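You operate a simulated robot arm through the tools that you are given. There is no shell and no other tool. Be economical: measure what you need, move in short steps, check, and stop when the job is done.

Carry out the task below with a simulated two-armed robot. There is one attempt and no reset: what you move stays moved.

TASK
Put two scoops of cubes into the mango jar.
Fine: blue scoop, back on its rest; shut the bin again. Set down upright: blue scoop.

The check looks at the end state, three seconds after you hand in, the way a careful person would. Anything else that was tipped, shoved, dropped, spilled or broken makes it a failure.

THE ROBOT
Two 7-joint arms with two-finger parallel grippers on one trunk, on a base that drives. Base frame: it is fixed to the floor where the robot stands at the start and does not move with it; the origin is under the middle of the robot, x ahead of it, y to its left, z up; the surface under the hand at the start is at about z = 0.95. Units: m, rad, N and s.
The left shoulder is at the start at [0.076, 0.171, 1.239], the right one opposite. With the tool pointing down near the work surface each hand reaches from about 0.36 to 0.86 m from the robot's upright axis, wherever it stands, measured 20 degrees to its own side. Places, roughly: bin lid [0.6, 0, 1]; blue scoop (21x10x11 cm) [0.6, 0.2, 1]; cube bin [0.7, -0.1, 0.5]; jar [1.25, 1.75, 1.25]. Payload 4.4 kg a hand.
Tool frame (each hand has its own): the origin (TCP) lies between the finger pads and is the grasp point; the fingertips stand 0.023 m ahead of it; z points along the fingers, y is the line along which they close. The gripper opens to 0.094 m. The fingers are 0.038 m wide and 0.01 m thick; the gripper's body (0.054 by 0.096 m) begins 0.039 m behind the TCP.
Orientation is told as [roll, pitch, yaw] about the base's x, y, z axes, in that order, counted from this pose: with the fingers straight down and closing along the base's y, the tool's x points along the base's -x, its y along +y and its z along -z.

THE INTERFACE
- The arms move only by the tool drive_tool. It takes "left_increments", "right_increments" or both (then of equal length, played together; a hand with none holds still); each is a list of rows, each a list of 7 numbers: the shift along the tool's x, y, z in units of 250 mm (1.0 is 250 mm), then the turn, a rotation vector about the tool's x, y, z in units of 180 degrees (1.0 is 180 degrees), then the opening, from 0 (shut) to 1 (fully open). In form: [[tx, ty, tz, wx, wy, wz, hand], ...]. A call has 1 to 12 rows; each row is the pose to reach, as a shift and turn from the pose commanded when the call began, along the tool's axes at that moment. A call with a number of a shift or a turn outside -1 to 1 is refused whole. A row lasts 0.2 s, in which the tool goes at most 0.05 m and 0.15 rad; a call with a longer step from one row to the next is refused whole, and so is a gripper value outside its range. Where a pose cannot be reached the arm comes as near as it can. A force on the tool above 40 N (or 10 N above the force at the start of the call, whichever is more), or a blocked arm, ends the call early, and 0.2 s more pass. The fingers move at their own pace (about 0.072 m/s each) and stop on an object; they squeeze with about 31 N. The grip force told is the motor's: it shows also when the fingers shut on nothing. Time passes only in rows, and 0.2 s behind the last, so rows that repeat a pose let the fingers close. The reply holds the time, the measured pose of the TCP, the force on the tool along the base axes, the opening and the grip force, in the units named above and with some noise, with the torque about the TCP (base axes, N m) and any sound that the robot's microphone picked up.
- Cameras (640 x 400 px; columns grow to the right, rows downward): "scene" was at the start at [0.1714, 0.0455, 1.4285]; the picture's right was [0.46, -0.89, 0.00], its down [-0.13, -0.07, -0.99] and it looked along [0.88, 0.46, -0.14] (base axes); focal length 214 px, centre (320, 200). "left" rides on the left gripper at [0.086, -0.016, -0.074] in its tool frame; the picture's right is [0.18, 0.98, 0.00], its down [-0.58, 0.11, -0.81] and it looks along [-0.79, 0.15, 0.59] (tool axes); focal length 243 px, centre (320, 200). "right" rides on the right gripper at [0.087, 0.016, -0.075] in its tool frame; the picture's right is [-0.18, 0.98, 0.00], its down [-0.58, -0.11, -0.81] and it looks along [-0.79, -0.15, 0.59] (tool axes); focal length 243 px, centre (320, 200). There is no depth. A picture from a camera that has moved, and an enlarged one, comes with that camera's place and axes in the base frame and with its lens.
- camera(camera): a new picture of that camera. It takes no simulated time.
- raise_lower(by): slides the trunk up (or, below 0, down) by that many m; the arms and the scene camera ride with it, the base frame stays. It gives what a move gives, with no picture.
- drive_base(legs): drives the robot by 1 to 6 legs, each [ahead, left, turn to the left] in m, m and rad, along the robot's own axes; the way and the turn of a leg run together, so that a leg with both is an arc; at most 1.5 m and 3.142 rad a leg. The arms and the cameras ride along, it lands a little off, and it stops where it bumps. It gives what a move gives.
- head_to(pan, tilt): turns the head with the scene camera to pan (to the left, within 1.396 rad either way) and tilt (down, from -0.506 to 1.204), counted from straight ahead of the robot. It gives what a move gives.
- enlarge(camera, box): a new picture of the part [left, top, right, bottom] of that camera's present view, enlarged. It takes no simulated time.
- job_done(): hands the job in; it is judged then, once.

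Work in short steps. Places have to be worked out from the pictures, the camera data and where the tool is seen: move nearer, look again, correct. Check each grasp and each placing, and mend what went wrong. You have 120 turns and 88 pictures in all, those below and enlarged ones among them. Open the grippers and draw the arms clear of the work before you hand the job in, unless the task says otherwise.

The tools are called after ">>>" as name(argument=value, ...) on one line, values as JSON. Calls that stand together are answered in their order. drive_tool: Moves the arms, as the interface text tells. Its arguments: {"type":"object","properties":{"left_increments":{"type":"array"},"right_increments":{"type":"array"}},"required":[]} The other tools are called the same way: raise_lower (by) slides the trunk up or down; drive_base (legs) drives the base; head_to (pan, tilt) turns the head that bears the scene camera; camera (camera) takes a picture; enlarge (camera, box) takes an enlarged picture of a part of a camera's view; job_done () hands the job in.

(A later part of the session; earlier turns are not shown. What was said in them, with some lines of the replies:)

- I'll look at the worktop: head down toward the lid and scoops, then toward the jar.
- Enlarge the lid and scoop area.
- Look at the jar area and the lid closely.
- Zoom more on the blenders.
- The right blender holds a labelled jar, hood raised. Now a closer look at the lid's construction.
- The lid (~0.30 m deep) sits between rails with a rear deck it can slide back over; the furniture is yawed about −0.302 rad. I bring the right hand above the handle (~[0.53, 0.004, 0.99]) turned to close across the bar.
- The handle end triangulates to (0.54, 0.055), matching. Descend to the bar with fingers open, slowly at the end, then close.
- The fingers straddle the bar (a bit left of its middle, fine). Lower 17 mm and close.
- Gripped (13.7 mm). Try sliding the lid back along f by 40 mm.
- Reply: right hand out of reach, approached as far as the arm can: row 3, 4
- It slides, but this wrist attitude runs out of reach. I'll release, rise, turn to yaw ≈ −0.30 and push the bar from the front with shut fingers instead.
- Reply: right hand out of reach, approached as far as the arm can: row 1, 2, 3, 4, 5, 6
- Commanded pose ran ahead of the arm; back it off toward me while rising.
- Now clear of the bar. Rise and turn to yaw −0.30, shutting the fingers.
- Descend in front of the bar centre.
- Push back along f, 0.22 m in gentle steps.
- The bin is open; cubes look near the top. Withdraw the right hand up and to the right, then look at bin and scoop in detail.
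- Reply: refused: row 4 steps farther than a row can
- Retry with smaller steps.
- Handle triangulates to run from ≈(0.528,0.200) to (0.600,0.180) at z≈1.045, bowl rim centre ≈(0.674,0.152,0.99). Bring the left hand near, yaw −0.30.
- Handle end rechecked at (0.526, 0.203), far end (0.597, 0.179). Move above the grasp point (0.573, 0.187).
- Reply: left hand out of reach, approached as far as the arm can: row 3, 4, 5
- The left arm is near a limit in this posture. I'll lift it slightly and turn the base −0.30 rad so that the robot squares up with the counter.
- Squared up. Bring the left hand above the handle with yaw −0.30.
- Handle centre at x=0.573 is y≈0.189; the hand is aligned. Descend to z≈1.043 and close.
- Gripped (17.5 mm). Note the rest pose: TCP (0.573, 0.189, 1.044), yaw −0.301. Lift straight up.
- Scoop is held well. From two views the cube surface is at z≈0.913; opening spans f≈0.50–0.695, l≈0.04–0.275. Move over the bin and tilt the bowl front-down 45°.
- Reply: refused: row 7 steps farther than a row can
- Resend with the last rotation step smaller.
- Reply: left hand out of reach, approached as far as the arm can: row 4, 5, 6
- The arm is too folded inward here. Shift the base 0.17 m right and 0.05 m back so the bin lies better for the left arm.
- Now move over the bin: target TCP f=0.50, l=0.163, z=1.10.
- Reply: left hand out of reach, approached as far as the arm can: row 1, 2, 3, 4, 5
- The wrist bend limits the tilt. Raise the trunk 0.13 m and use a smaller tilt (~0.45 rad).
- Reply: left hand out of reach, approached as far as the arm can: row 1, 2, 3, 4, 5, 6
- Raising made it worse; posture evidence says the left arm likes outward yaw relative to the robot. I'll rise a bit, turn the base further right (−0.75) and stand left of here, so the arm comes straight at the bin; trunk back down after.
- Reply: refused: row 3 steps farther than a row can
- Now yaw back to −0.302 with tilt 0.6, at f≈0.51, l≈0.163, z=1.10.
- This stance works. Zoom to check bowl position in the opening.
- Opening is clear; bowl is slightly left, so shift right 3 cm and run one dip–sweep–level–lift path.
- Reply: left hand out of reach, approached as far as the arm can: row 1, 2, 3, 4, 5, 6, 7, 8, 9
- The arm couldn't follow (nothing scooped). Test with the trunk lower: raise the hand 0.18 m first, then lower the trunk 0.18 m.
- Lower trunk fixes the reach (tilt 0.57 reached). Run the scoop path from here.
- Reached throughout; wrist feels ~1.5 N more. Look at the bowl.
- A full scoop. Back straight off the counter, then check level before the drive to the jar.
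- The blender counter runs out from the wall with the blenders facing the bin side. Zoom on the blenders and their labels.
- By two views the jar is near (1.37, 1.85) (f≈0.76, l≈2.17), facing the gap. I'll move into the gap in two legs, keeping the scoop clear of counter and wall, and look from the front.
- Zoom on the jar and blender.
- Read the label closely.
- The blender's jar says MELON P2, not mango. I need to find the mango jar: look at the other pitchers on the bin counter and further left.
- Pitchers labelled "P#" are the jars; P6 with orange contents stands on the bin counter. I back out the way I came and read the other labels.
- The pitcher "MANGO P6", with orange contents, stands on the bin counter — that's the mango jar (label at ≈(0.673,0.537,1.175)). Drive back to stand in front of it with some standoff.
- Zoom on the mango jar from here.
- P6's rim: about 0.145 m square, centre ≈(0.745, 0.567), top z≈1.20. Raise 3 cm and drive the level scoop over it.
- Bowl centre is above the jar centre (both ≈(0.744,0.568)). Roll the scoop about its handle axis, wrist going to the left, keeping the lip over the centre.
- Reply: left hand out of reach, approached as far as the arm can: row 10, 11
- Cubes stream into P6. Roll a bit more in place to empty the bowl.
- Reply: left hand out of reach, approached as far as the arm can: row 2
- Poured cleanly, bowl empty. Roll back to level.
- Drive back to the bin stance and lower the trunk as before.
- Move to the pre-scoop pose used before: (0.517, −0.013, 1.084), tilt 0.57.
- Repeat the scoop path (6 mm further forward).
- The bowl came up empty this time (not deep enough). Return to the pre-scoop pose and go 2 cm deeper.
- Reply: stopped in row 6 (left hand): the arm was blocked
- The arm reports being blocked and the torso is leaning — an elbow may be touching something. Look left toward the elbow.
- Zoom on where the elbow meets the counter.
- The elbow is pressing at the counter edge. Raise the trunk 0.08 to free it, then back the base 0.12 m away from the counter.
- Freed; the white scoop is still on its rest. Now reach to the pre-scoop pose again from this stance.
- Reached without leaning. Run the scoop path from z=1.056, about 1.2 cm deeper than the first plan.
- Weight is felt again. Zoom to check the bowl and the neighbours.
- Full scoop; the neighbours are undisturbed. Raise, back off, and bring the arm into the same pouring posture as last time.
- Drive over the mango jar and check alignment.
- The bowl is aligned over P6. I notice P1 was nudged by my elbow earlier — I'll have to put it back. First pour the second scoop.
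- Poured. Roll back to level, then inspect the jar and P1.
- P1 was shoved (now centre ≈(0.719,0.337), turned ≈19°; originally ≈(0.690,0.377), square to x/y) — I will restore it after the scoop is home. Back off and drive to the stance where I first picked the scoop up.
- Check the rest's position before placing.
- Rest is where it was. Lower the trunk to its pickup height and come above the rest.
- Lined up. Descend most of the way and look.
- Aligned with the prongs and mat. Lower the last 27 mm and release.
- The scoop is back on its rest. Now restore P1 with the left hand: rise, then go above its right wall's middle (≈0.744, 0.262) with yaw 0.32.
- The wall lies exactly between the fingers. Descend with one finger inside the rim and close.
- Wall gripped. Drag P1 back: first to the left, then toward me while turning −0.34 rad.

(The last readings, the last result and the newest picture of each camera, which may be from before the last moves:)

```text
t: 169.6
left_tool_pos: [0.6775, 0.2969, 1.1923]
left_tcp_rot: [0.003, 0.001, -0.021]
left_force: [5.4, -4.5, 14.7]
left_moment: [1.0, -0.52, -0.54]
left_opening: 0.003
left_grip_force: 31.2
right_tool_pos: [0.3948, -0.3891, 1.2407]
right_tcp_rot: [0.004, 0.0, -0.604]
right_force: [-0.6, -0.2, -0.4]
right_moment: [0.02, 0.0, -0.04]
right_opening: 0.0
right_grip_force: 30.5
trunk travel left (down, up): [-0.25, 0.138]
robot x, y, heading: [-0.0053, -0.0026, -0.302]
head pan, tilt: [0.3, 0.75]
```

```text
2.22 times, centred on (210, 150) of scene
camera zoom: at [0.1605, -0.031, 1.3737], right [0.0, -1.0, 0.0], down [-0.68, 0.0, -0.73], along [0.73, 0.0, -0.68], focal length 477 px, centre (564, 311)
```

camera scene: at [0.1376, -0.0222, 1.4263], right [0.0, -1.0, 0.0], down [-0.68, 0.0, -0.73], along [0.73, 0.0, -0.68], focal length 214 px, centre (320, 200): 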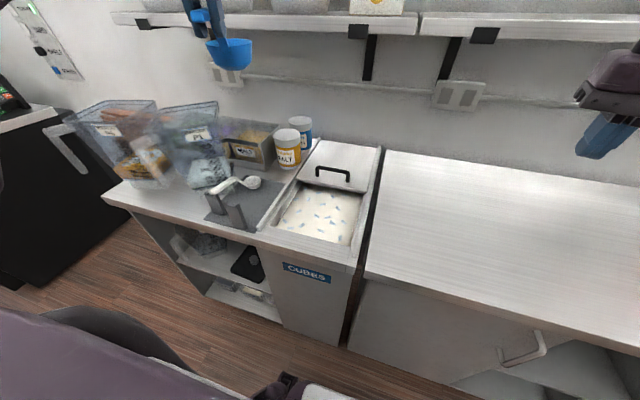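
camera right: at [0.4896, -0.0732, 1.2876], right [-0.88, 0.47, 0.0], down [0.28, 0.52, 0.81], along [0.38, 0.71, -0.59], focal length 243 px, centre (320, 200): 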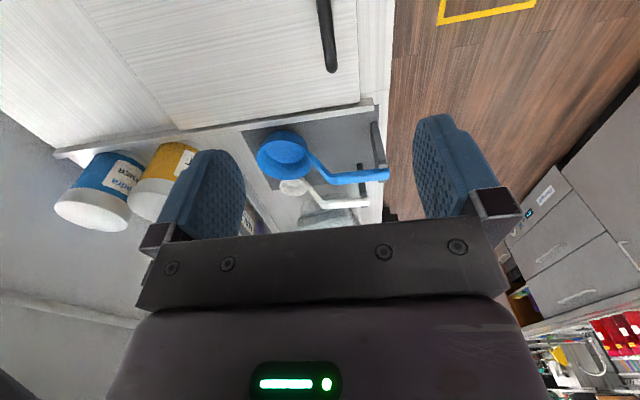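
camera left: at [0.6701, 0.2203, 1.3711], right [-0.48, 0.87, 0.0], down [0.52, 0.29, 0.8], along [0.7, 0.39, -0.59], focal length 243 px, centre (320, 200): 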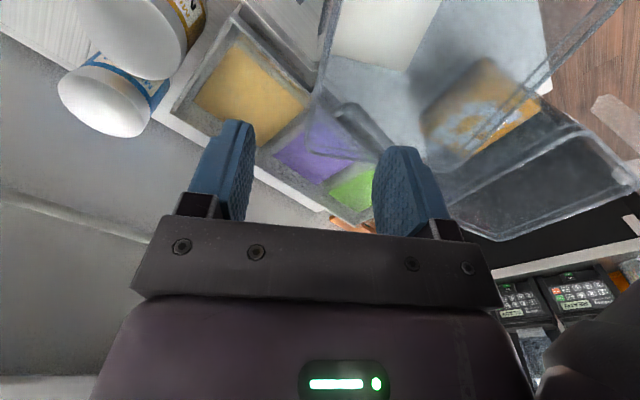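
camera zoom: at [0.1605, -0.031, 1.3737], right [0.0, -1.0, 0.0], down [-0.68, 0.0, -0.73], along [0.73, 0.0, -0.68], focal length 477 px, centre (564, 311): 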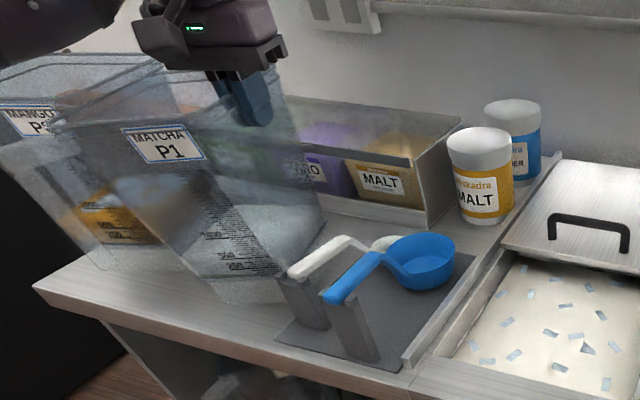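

P1's label is at ≈(0.612, 0.361); originally ≈(0.61, 0.353), square — good. Release and rise.

>>> drive_tool(left_increments=[[0, 0, 0, 0, 0, 0, 0.2], [0, 0, 0, 0, 0, 0, 0.5], [0, 0, 0, 0, 0, 0, 0.6], [0, 0, -0.08, 0, 0, 0, 0.6], [0, 0, -0.2, 0, 0, 0, 0.6], [0, 0, -0.34, 0, 0, 0, 0.6], [0, 0, -0.5, 0, 0, 0, 0.6], [0, 0, -0.66, 0, 0, 0, 0.6]])

>>> enlarge(camera="scene", box=[70, 60, 310, 240])

```text
t: 171.4
left_tool_pos: [0.6766, 0.2968, 1.3572]
left_tcp_rot: [0.001, 0.003, -0.018]
left_force: [0.1, -0.7, 0.0]
left_moment: [-0.01, -0.05, -0.01]
left_opening: 0.0564
left_grip_force: 0.1
right_tool_pos: [0.3956, -0.3891, 1.2426]
right_tcp_rot: [0.002, 0.0, -0.603]
right_force: [1.0, 0.1, 0.5]
right_moment: [0.01, 0.01, 0.01]
right_opening: 0.0
right_grip_force: 30.8
trunk travel left (down, up): [-0.25, 0.138]
robot x, y, heading: [-0.0041, -0.0039, -0.306]
head pan, tilt: [0.3, 0.75]
```

```text
2.22 times, centred on (190, 150) of scene
camera zoom: at [0.1599, -0.0304, 1.3739], right [0.0, -1.0, 0.0], down [-0.68, 0.0, -0.73], along [0.73, 0.0, -0.68], focal length 477 px, centre (609, 311)
```

zoom: 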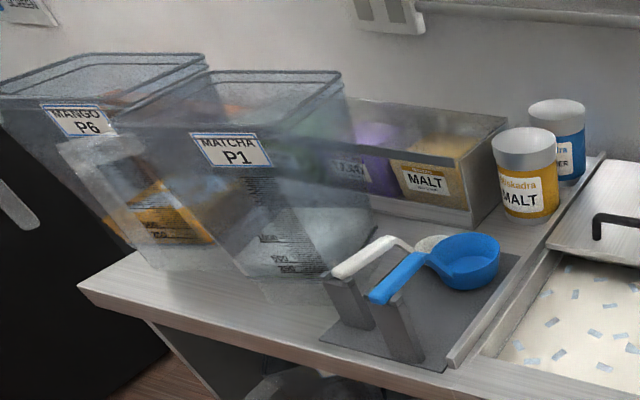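

After release P1 settled about (−0.015, −0.025) short of its old place. Re-grip the right wall at y≈0.277 and move it (+0.015, +0.025), lifting a few mm to avoid lag.

>>> drive_tool(left_increments=[[0, -0.04, 0.16, 0, 0, 0, 0.6], [0, -0.08, 0.32, 0, 0, 0, 0.6], [0, -0.08, 0.48, 0, 0, 0, 0.6], [0, -0.08, 0.6, 0, 0, 0, 0.6], [0, -0.08, 0.65, 0, 0, 0, 0.6], [0, -0.08, 0.65, 0, 0, 0, 0.3], [0, -0.08, 0.65, 0, 0, 0, 0], [0, -0.08, 0.65, 0, 0, 0, 0], [0, -0.08, 0.64, 0, 0, 0, 0], [-0.02, -0.04, 0.635, 0, 0, 0, 0], [-0.04, -0.01, 0.635, 0, 0, 0, 0], [-0.06, 0.02, 0.635, 0, 0, 0, 0]])

>>> drive_tool(left_increments=[[0, 0, 0, 0, 0, 0, 0], [0, 0, 0.012, 0, 0, 0, 0.1], [0, 0, 0.012, 0, 0, 0, 0.3], [0, 0, 0.012, 0, 0, 0, 0.6], [0, 0, -0.08, 0, 0, 0, 0.6], [0, 0, -0.2, 0, 0, 0, 0.6], [0, 0, -0.34, 0, 0, 0, 0.6], [0, 0, -0.5, 0, 0, 0, 0.6], [0, 0, -0.66, 0, 0, 0, 0.6]])

>>> enlarge(camera="scene", box=[70, 60, 310, 240])

```text
t: 174.0
left_tool_pos: [0.6905, 0.3001, 1.2025]
left_tcp_rot: [-0.002, -0.006, -0.024]
left_force: [-3.4, -7.4, 19.3]
left_moment: [0.8, 0.55, 0.35]
left_opening: 0.0031
left_grip_force: 31.1
right_tool_pos: [0.3931, -0.3912, 1.2415]
right_tcp_rot: [0.004, 0.001, -0.605]
right_force: [-0.6, -0.1, -0.7]
right_moment: [-0.01, -0.05, 0.01]
right_opening: 0.0
right_grip_force: 31.2
trunk travel left (down, up): [-0.25, 0.138]
robot x, y, heading: [-0.008, -0.002, -0.304]
head pan, tilt: [0.3, 0.75]
```

```text
t: 176.0
left_tool_pos: [0.6914, 0.3036, 1.3647]
left_tcp_rot: [0.0, 0.0, -0.019]
left_force: [-1.2, -0.2, 0.5]
left_moment: [0.0, 0.01, -0.03]
left_opening: 0.0564
left_grip_force: 0.1
right_tool_pos: [0.3953, -0.39, 1.2428]
right_tcp_rot: [0.002, -0.001, -0.603]
right_force: [-0.1, 0.7, -0.5]
right_moment: [0.03, 0.0, -0.03]
right_opening: 0.0
right_grip_force: 31.7
trunk travel left (down, up): [-0.25, 0.138]
robot x, y, heading: [-0.0039, -0.0027, -0.306]
head pan, tilt: [0.3, 0.75]
```

```text
2.22 times, centred on (190, 150) of scene
camera zoom: at [0.1599, -0.0302, 1.3739], right [0.0, -1.0, 0.0], down [-0.68, 0.0, -0.73], along [0.73, 0.0, -0.68], focal length 477 px, centre (609, 311)
```

zoom: 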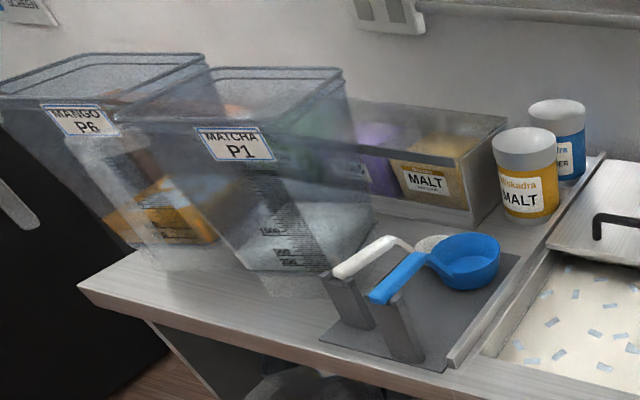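

P1 is now about 1.5 cm short in y only; it tips when dragged from the rim. Grip again, lift it clear ~18 mm, and read the forces.

>>> drive_tool(left_increments=[[0, -0.04, 0.16, 0, 0, 0, 0.6], [0, -0.08, 0.32, 0, 0, 0, 0.6], [0, -0.08, 0.48, 0, 0, 0, 0.6], [0, -0.08, 0.62, 0, 0, 0, 0.6], [0, -0.08, 0.7, 0, 0, 0, 0.6], [0, -0.08, 0.7, 0, 0, 0, 0.3], [0, -0.08, 0.7, 0, 0, 0, 0], [0, -0.08, 0.7, 0, 0, 0, 0], [0, -0.08, 0.67, 0, 0, 0, 0], [0, -0.08, 0.64, 0, 0, 0, 0], [0, -0.08, 0.62, 0, 0, 0, 0], [0, -0.08, 0.62, 0, 0, 0, 0]])

```text
t: 178.6
left_tool_pos: [0.6927, 0.2829, 1.2058]
left_tcp_rot: [-0.002, 0.002, -0.022]
left_force: [0.3, 0.6, -10.8]
left_moment: [-0.85, -0.1, 0.03]
left_opening: 0.0031
left_grip_force: 30.7
right_tool_pos: [0.3975, -0.3887, 1.2402]
right_tcp_rot: [0.0, 0.001, -0.603]
right_force: [0.1, -0.7, 0.1]
right_moment: [-0.01, -0.01, 0.03]
right_opening: 0.0
right_grip_force: 30.8
trunk travel left (down, up): [-0.25, 0.138]
robot x, y, heading: [-0.0043, -0.0038, -0.304]
head pan, tilt: [0.3, 0.75]
```

It is lifted (10.8 N). Move +16 mm in y, lower, release, rise.

>>> drive_tool(left_increments=[[0, 0.03, 0, 0, 0, 0, 0], [0, 0.064, 0, 0, 0, 0, 0], [0, 0.064, 0.03, 0, 0, 0, 0], [0, 0.064, 0.06, 0, 0, 0, 0], [0, 0.064, 0.08, 0, 0, 0, 0], [0, 0.064, 0.08, 0, 0, 0, 0], [0, 0.064, 0.08, 0, 0, 0, 0.1], [0, 0.064, 0.08, 0, 0, 0, 0.4], [0, 0.064, 0.08, 0, 0, 0, 0.6], [0, 0.064, -0.08, 0, 0, 0, 0.6], [0, 0.064, -0.26, 0, 0, 0, 0.6], [0, 0.064, -0.44, 0, 0, 0, 0.6]])

>>> enlarge(camera="scene", box=[70, 60, 310, 240])

```text
t: 181.2
left_tool_pos: [0.6915, 0.2968, 1.3211]
left_tcp_rot: [0.0, 0.0, -0.021]
left_force: [-0.5, -0.5, -0.1]
left_moment: [0.04, -0.05, 0.01]
left_opening: 0.0563
left_grip_force: 0.2
right_tool_pos: [0.394, -0.3904, 1.2413]
right_tcp_rot: [0.004, -0.001, -0.603]
right_force: [-0.5, 0.4, 0.8]
right_moment: [0.02, -0.03, 0.02]
right_opening: 0.0
right_grip_force: 30.8
trunk travel left (down, up): [-0.25, 0.138]
robot x, y, heading: [-0.0118, -0.0074, -0.306]
head pan, tilt: [0.3, 0.75]
```

```text
2.22 times, centred on (190, 150) of scene
camera zoom: at [0.1596, -0.0304, 1.374], right [0.0, -1.0, 0.0], down [-0.68, 0.0, -0.73], along [0.73, 0.0, -0.68], focal length 477 px, centre (609, 311)
```

zoom: 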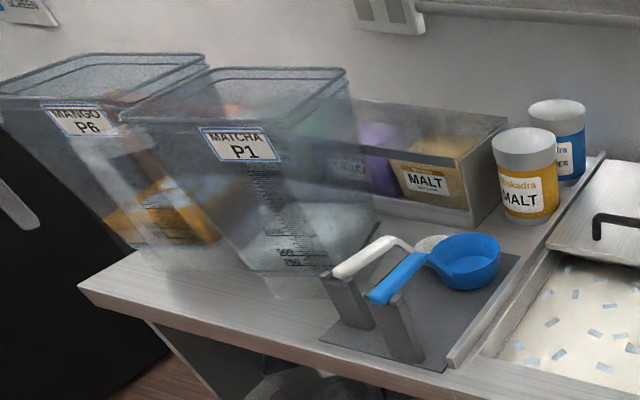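

The rim walls taper, so vertical pads tilt the jar. Grip with the hand rolled ~5° to match the wall, lift 1 cm, move +20 mm, and set down.

>>> drive_tool(left_increments=[[0, -0.063, 0.16, -0.014, 0, 0, 0.6], [0, -0.063, 0.32, -0.028, 0, 0, 0.6], [0, -0.063, 0.44, -0.028, 0, 0, 0.6], [0, -0.063, 0.524, -0.028, 0, 0, 0.6], [0, -0.063, 0.524, -0.028, 0, 0, 0.3], [0, -0.063, 0.524, -0.028, 0, 0, 0], [0, -0.063, 0.524, -0.028, 0, 0, 0], [0, -0.063, 0.5, -0.028, 0, 0, 0], [0, -0.063, 0.475, -0.028, 0, 0, 0], [0, -0.02, 0.475, -0.028, 0, 0, 0], [0, 0.017, 0.475, -0.028, 0, 0, 0], [0, 0.017, 0.5, -0.028, 0, 0, 0]])

>>> drive_tool(left_increments=[[0, 0, 0.024, 0, 0, 0, 0], [0, 0, 0.026, 0, 0, 0, 0], [0, 0, 0.026, 0, 0, 0, 0.1], [0, 0, 0.026, 0, 0, 0, 0.4], [0, 0, 0.026, 0, 0, 0, 0.6], [0, 0, -0.1, 0, 0, 0, 0.6], [0, 0, -0.28, 0, 0, 0, 0.6], [0, 0, -0.46, 0.014, 0, 0, 0.6], [0, 0, -0.6, 0.028, 0, 0, 0.6]])

>>> enlarge(camera="scene", box=[70, 60, 310, 240])

```text
t: 183.8
left_tool_pos: [0.6947, 0.303, 1.1908]
left_tcp_rot: [0.086, 0.003, -0.021]
left_force: [0.5, -1.7, -12.3]
left_moment: [-0.95, -0.14, -0.03]
left_opening: 0.0032
left_grip_force: 30.6
right_tool_pos: [0.3978, -0.3883, 1.2407]
right_tcp_rot: [0.001, 0.002, -0.604]
right_force: [0.6, 0.6, 0.2]
right_moment: [-0.01, 0.0, 0.0]
right_opening: 0.0
right_grip_force: 30.9
trunk travel left (down, up): [-0.25, 0.138]
robot x, y, heading: [-0.0057, -0.0049, -0.301]
head pan, tilt: [0.3, 0.75]
```

```text
t: 185.8
left_tool_pos: [0.6911, 0.2895, 1.3417]
left_tcp_rot: [-0.001, 0.002, -0.021]
left_force: [-0.7, 0.1, -0.6]
left_moment: [0.0, -0.01, -0.02]
left_opening: 0.0565
left_grip_force: 0.0
right_tool_pos: [0.3958, -0.3901, 1.2423]
right_tcp_rot: [0.001, 0.001, -0.604]
right_force: [-0.8, 0.0, -0.8]
right_moment: [-0.01, -0.03, 0.01]
right_opening: 0.0002
right_grip_force: 30.9
trunk travel left (down, up): [-0.25, 0.138]
robot x, y, heading: [-0.0071, -0.0064, -0.307]
head pan, tilt: [0.3, 0.75]
```

```text
2.22 times, centred on (190, 150) of scene
camera zoom: at [0.1604, -0.03, 1.3738], right [0.0, -1.0, 0.0], down [-0.68, 0.0, -0.73], along [0.73, 0.0, -0.68], focal length 477 px, centre (609, 311)
```

zoom: 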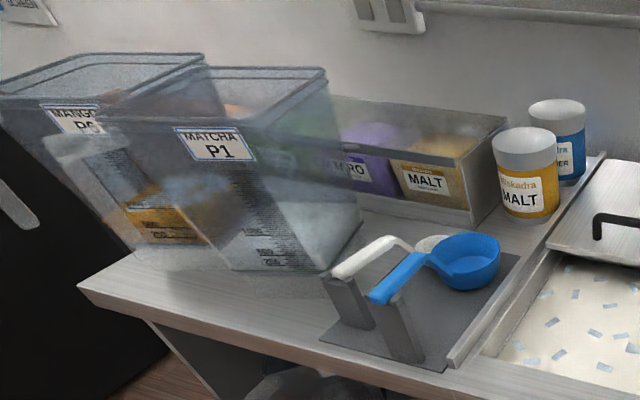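

P1's label is back at its original spot. Withdraw the left arm upward and back, then turn the base to heading 0 for closing the lid with the right hand.

>>> drive_tool(left_increments=[[0, 0, -0.17, 0, 0, 0, 0.6], [0, 0, -0.34, 0, 0, 0, 0.6], [0, 0, -0.51, 0, 0, 0, 0.6], [0, 0, -0.66, 0, 0, 0, 0.6], [0.18, 0, -0.68, 0, 0, 0, 0.8], [0.36, 0, -0.7, 0, 0, 0, 1], [0.54, 0, -0.7, 0, 0, 0, 1], [0.72, 0, -0.7, 0, 0, 0, 1], [0.9, 0, -0.7, 0, 0, 0, 1]])

>>> drive_base(legs=[[0, 0, 0.305]])

```text
t: 187.8
left_tool_pos: [0.5011, 0.2521, 1.4841]
left_tcp_rot: [0.0, -0.002, -0.021]
left_force: [0.7, -0.7, 0.5]
left_moment: [0.0, -0.02, -0.01]
left_opening: 0.094
left_grip_force: 0.1
left hand out of reach, approached as far as the arm can: row 7, 8, 9
right_tool_pos: [0.3944, -0.3893, 1.2413]
right_tcp_rot: [0.002, -0.001, -0.604]
right_force: [-0.8, -0.2, 0.8]
right_moment: [0.02, 0.0, -0.03]
right_opening: 0.0
right_grip_force: 30.9
trunk travel left (down, up): [-0.25, 0.138]
robot x, y, heading: [-0.0028, -0.0034, -0.304]
head pan, tilt: [0.3, 0.75]
```

```text
t: 189.2
left_tool_pos: [0.4032, 0.3943, 1.484]
left_tcp_rot: [-0.002, -0.001, 0.285]
left_force: [0.1, -0.6, 0.4]
left_moment: [0.01, 0.01, 0.01]
left_opening: 0.0937
left_grip_force: 0.1
right_tool_pos: [0.4926, -0.2496, 1.2414]
right_tcp_rot: [0.001, 0.003, -0.298]
right_force: [0.0, 0.1, -0.6]
right_moment: [-0.01, 0.01, -0.01]
right_opening: 0.0002
right_grip_force: 31.0
trunk travel left (down, up): [-0.25, 0.138]
robot x, y, heading: [-0.008, -0.0042, 0.002]
head pan, tilt: [0.3, 0.75]
```

Move the shut right hand above the spot just behind the lid's handle.

>>> drive_tool(right_increments=[[-0.114, 0.125, 0.03, 0, 0, 0, 0], [-0.229, 0.25, 0.08, 0, 0, 0, 0], [-0.343, 0.375, 0.14, 0, 0, 0, 0], [-0.458, 0.5, 0.21, 0, 0, 0, 0], [-0.572, 0.625, 0.29, 0, 0, 0, 0], [-0.686, 0.75, 0.37, 0, 0, 0, 0], [-0.8, 0.875, 0.46, 0, 0, 0, 0], [-0.915, 1.0, 0.56, 0, 0, 0, 0]])

>>> camera(camera="scene")

```text
t: 191.0
left_tool_pos: [0.4033, 0.3975, 1.4819]
left_tcp_rot: [-0.005, 0.004, 0.287]
left_force: [0.5, 1.1, 0.2]
left_moment: [-0.05, 0.04, -0.01]
left_opening: 0.0941
left_grip_force: 0.1
right_tool_pos: [0.7875, -0.0754, 1.0987]
right_tcp_rot: [-0.002, 0.0, -0.296]
right_force: [0.4, 0.7, -1.0]
right_moment: [0.01, 0.02, -0.02]
right_opening: 0.0
right_grip_force: 31.2
trunk travel left (down, up): [-0.25, 0.138]
robot x, y, heading: [-0.0085, -0.0052, 0.001]
head pan, tilt: [0.3, 0.75]
```

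```text
4 pictures are left
camera scene: at [0.1619, 0.0258, 1.3735], right [0.3, -0.95, 0.0], down [-0.65, -0.21, -0.73], along [0.7, 0.22, -0.68], focal length 214 px, centre (320, 200)
```

scene: 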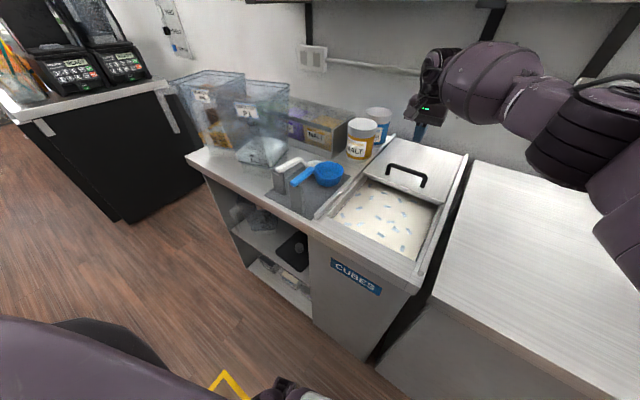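

Bar centre seen at (0.741,−0.060), hand is behind it. Descend and pull the lid shut.

>>> drive_tool(right_increments=[[0, 0, 0.14, 0, 0, 0, 0], [0, 0, 0.28, 0, 0, 0, 0], [0, 0, 0.38, 0, 0, 0, 0], [0, 0, 0.42, 0, 0, 0, 0]])

>>> drive_tool(right_increments=[[0.05, 0, 0, 0, 0, 0, 0], [0.13, 0, 0, 0, 0, 0, 0], [0.22, 0, 0, 0, 0, 0, 0], [0.31, 0, 0, 0, 0, 0, 0], [0.4, 0, 0, 0, 0, 0, 0], [0.49, 0, 0, 0, 0, 0, 0], [0.58, 0, 0, 0, 0, 0, 0], [0.67, 0, 0, 0, 0, 0, 0], [0.76, 0, 0, 0, 0, 0, 0], [0.84, 0, 0, 0, 0, 0, 0], [0.91, 0, 0, 0, 0, 0, 0], [0.96, 0, 0, 0, 0, 0, 0]])

>>> enlarge(camera="scene", box=[300, 110, 500, 310])

```text
t: 192.0
left_tool_pos: [0.4029, 0.3932, 1.4838]
left_tcp_rot: [0.0, -0.001, 0.283]
left_force: [0.1, -1.2, 0.4]
left_moment: [0.0, -0.01, 0.0]
left_opening: 0.0942
left_grip_force: 0.0
right_tool_pos: [0.7847, -0.0783, 0.9941]
right_tcp_rot: [0.002, 0.002, -0.297]
right_force: [0.5, 0.8, -0.3]
right_moment: [0.02, 0.0, 0.01]
right_opening: 0.0001
right_grip_force: 31.0
trunk travel left (down, up): [-0.25, 0.138]
robot x, y, heading: [-0.0057, -0.0045, 0.007]
head pan, tilt: [0.3, 0.75]
```

```text
t: 194.6
left_tool_pos: [0.403, 0.3931, 1.4825]
left_tcp_rot: [-0.001, 0.001, 0.284]
left_force: [-0.1, 1.0, -0.1]
left_moment: [0.01, 0.02, 0.0]
left_opening: 0.094
left_grip_force: 0.0
right_tool_pos: [0.5521, -0.0078, 0.9937]
right_tcp_rot: [0.002, 0.001, -0.299]
right_force: [-1.0, 0.3, 0.1]
right_moment: [0.0, -0.03, 0.03]
right_opening: 0.0001
right_grip_force: 30.8
trunk travel left (down, up): [-0.25, 0.138]
robot x, y, heading: [-0.0054, -0.0046, 0.005]
head pan, tilt: [0.3, 0.75]
```

```text
2.00 times, centred on (400, 210) of scene
camera zoom: at [0.1612, 0.0224, 1.3737], right [0.3, -0.95, 0.0], down [-0.65, -0.2, -0.73], along [0.7, 0.22, -0.68], focal length 429 px, centre (160, 180)
```

zoom: 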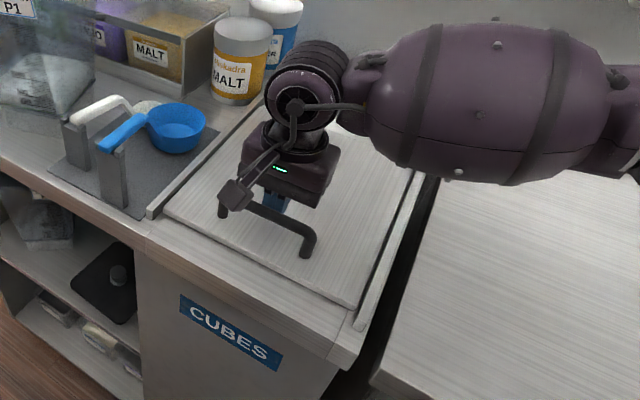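

Lid looks shut. Pull gently another 8 mm to make sure it's at its stop, then lift away.

>>> drive_tool(right_increments=[[0.016, 0, 0, 0, 0, 0, 0], [0.032, 0, 0, 0, 0, 0, 0]])

>>> drive_tool(right_increments=[[-0.06, 0, -0.05, 0, 0, 0, 0], [-0.08, 0, -0.2, 0, 0, 0, 0], [-0.08, 0, -0.36, 0, 0, 0, 0], [-0.05, -0.05, -0.52, 0, 0, 0, 0], [0.0, -0.15, -0.64, 0, 0, 0, 0], [0.1, -0.26, -0.74, 0, 0, 0, 0.4], [0.2, -0.37, -0.84, 0, 0, 0, 0.8], [0.28, -0.5, -0.94, 0, 0, 0, 1]])

>>> camera(camera="scene")

```text
t: 195.2
left_tool_pos: [0.4057, 0.393, 1.4827]
left_tcp_rot: [0.0, 0.003, 0.286]
left_force: [-0.4, 0.9, 0.2]
left_moment: [0.02, -0.01, 0.0]
left_opening: 0.0939
left_grip_force: 0.0
right_tool_pos: [0.5506, -0.0064, 0.9953]
right_tcp_rot: [0.001, 0.0, -0.302]
right_force: [16.7, -2.7, -3.6]
right_moment: [-0.05, 0.02, -0.19]
right_opening: 0.0
right_grip_force: 30.9
trunk travel left (down, up): [-0.25, 0.138]
robot x, y, heading: [-0.0072, -0.0046, 0.003]
head pan, tilt: [0.3, 0.75]
```

```text
t: 197.0
left_tool_pos: [0.401, 0.393, 1.4849]
left_tcp_rot: [-0.001, 0.0, 0.284]
left_force: [0.5, 0.0, 0.5]
left_moment: [0.0, 0.03, 0.02]
left_opening: 0.0938
left_grip_force: 0.0
right_tool_pos: [0.4426, -0.1051, 1.2332]
right_tcp_rot: [0.002, 0.001, -0.299]
right_force: [0.1, -0.4, -0.6]
right_moment: [0.03, 0.01, -0.02]
right_opening: 0.094
right_grip_force: 0.1
trunk travel left (down, up): [-0.25, 0.138]
robot x, y, heading: [-0.0089, -0.0053, 0.002]
head pan, tilt: [0.3, 0.75]
```

```text
2 pictures are left
camera scene: at [0.1604, 0.0215, 1.3739], right [0.3, -0.95, 0.0], down [-0.65, -0.2, -0.73], along [0.7, 0.22, -0.68], focal length 214 px, centre (320, 200)
```

scene: 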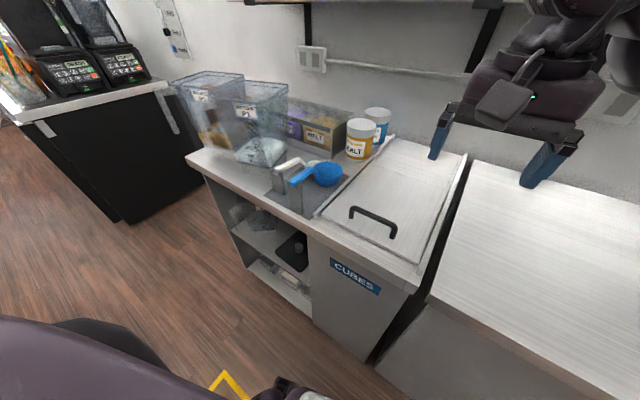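

The lid hit its stop (17 N) and is shut. One last enlarged check of scoop, jars and counter for spills.

>>> enlarge(camera="scene", box=[165, 60, 365, 230])

```text
2.35 times, centred on (265, 145) of scene
camera zoom: at [0.1604, 0.0215, 1.3739], right [0.3, -0.95, 0.0], down [-0.65, -0.2, -0.73], along [0.7, 0.22, -0.68], focal length 505 px, centre (449, 329)
```

zoom: 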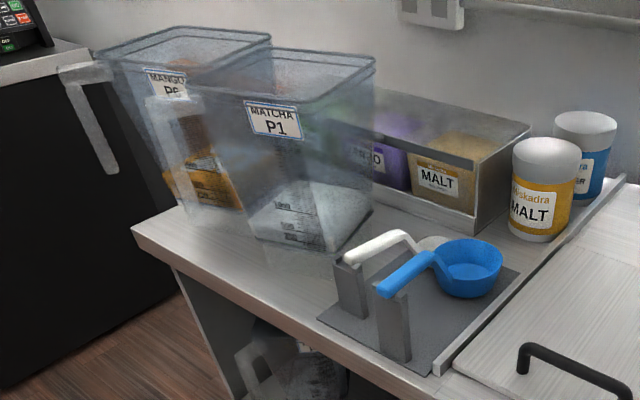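

All upright: the scoop is on its rest, the bin is shut, and both hands are open and clear. Hand in.

>>> job_done()

```text
The job is handed in.
```

I put two scoops of cubes into the jar labelled MANGO P6. The blue scoop is back upright on its rest, the bin lid is shut against its stop, and I saw no spilled cubes in the last pictures.

- **Jar moved:** While scooping, my left elbow shoved the neighbouring MATCHA P1 jar. I gripped its rim and put it back to within about 1 cm of where it stood; the careful check may still notice.
- **Which jar:** The place given for the jar matched a MELON P2 jar on the blender. I went by the label instead and used the MANGO P6 jar on the bin counter.
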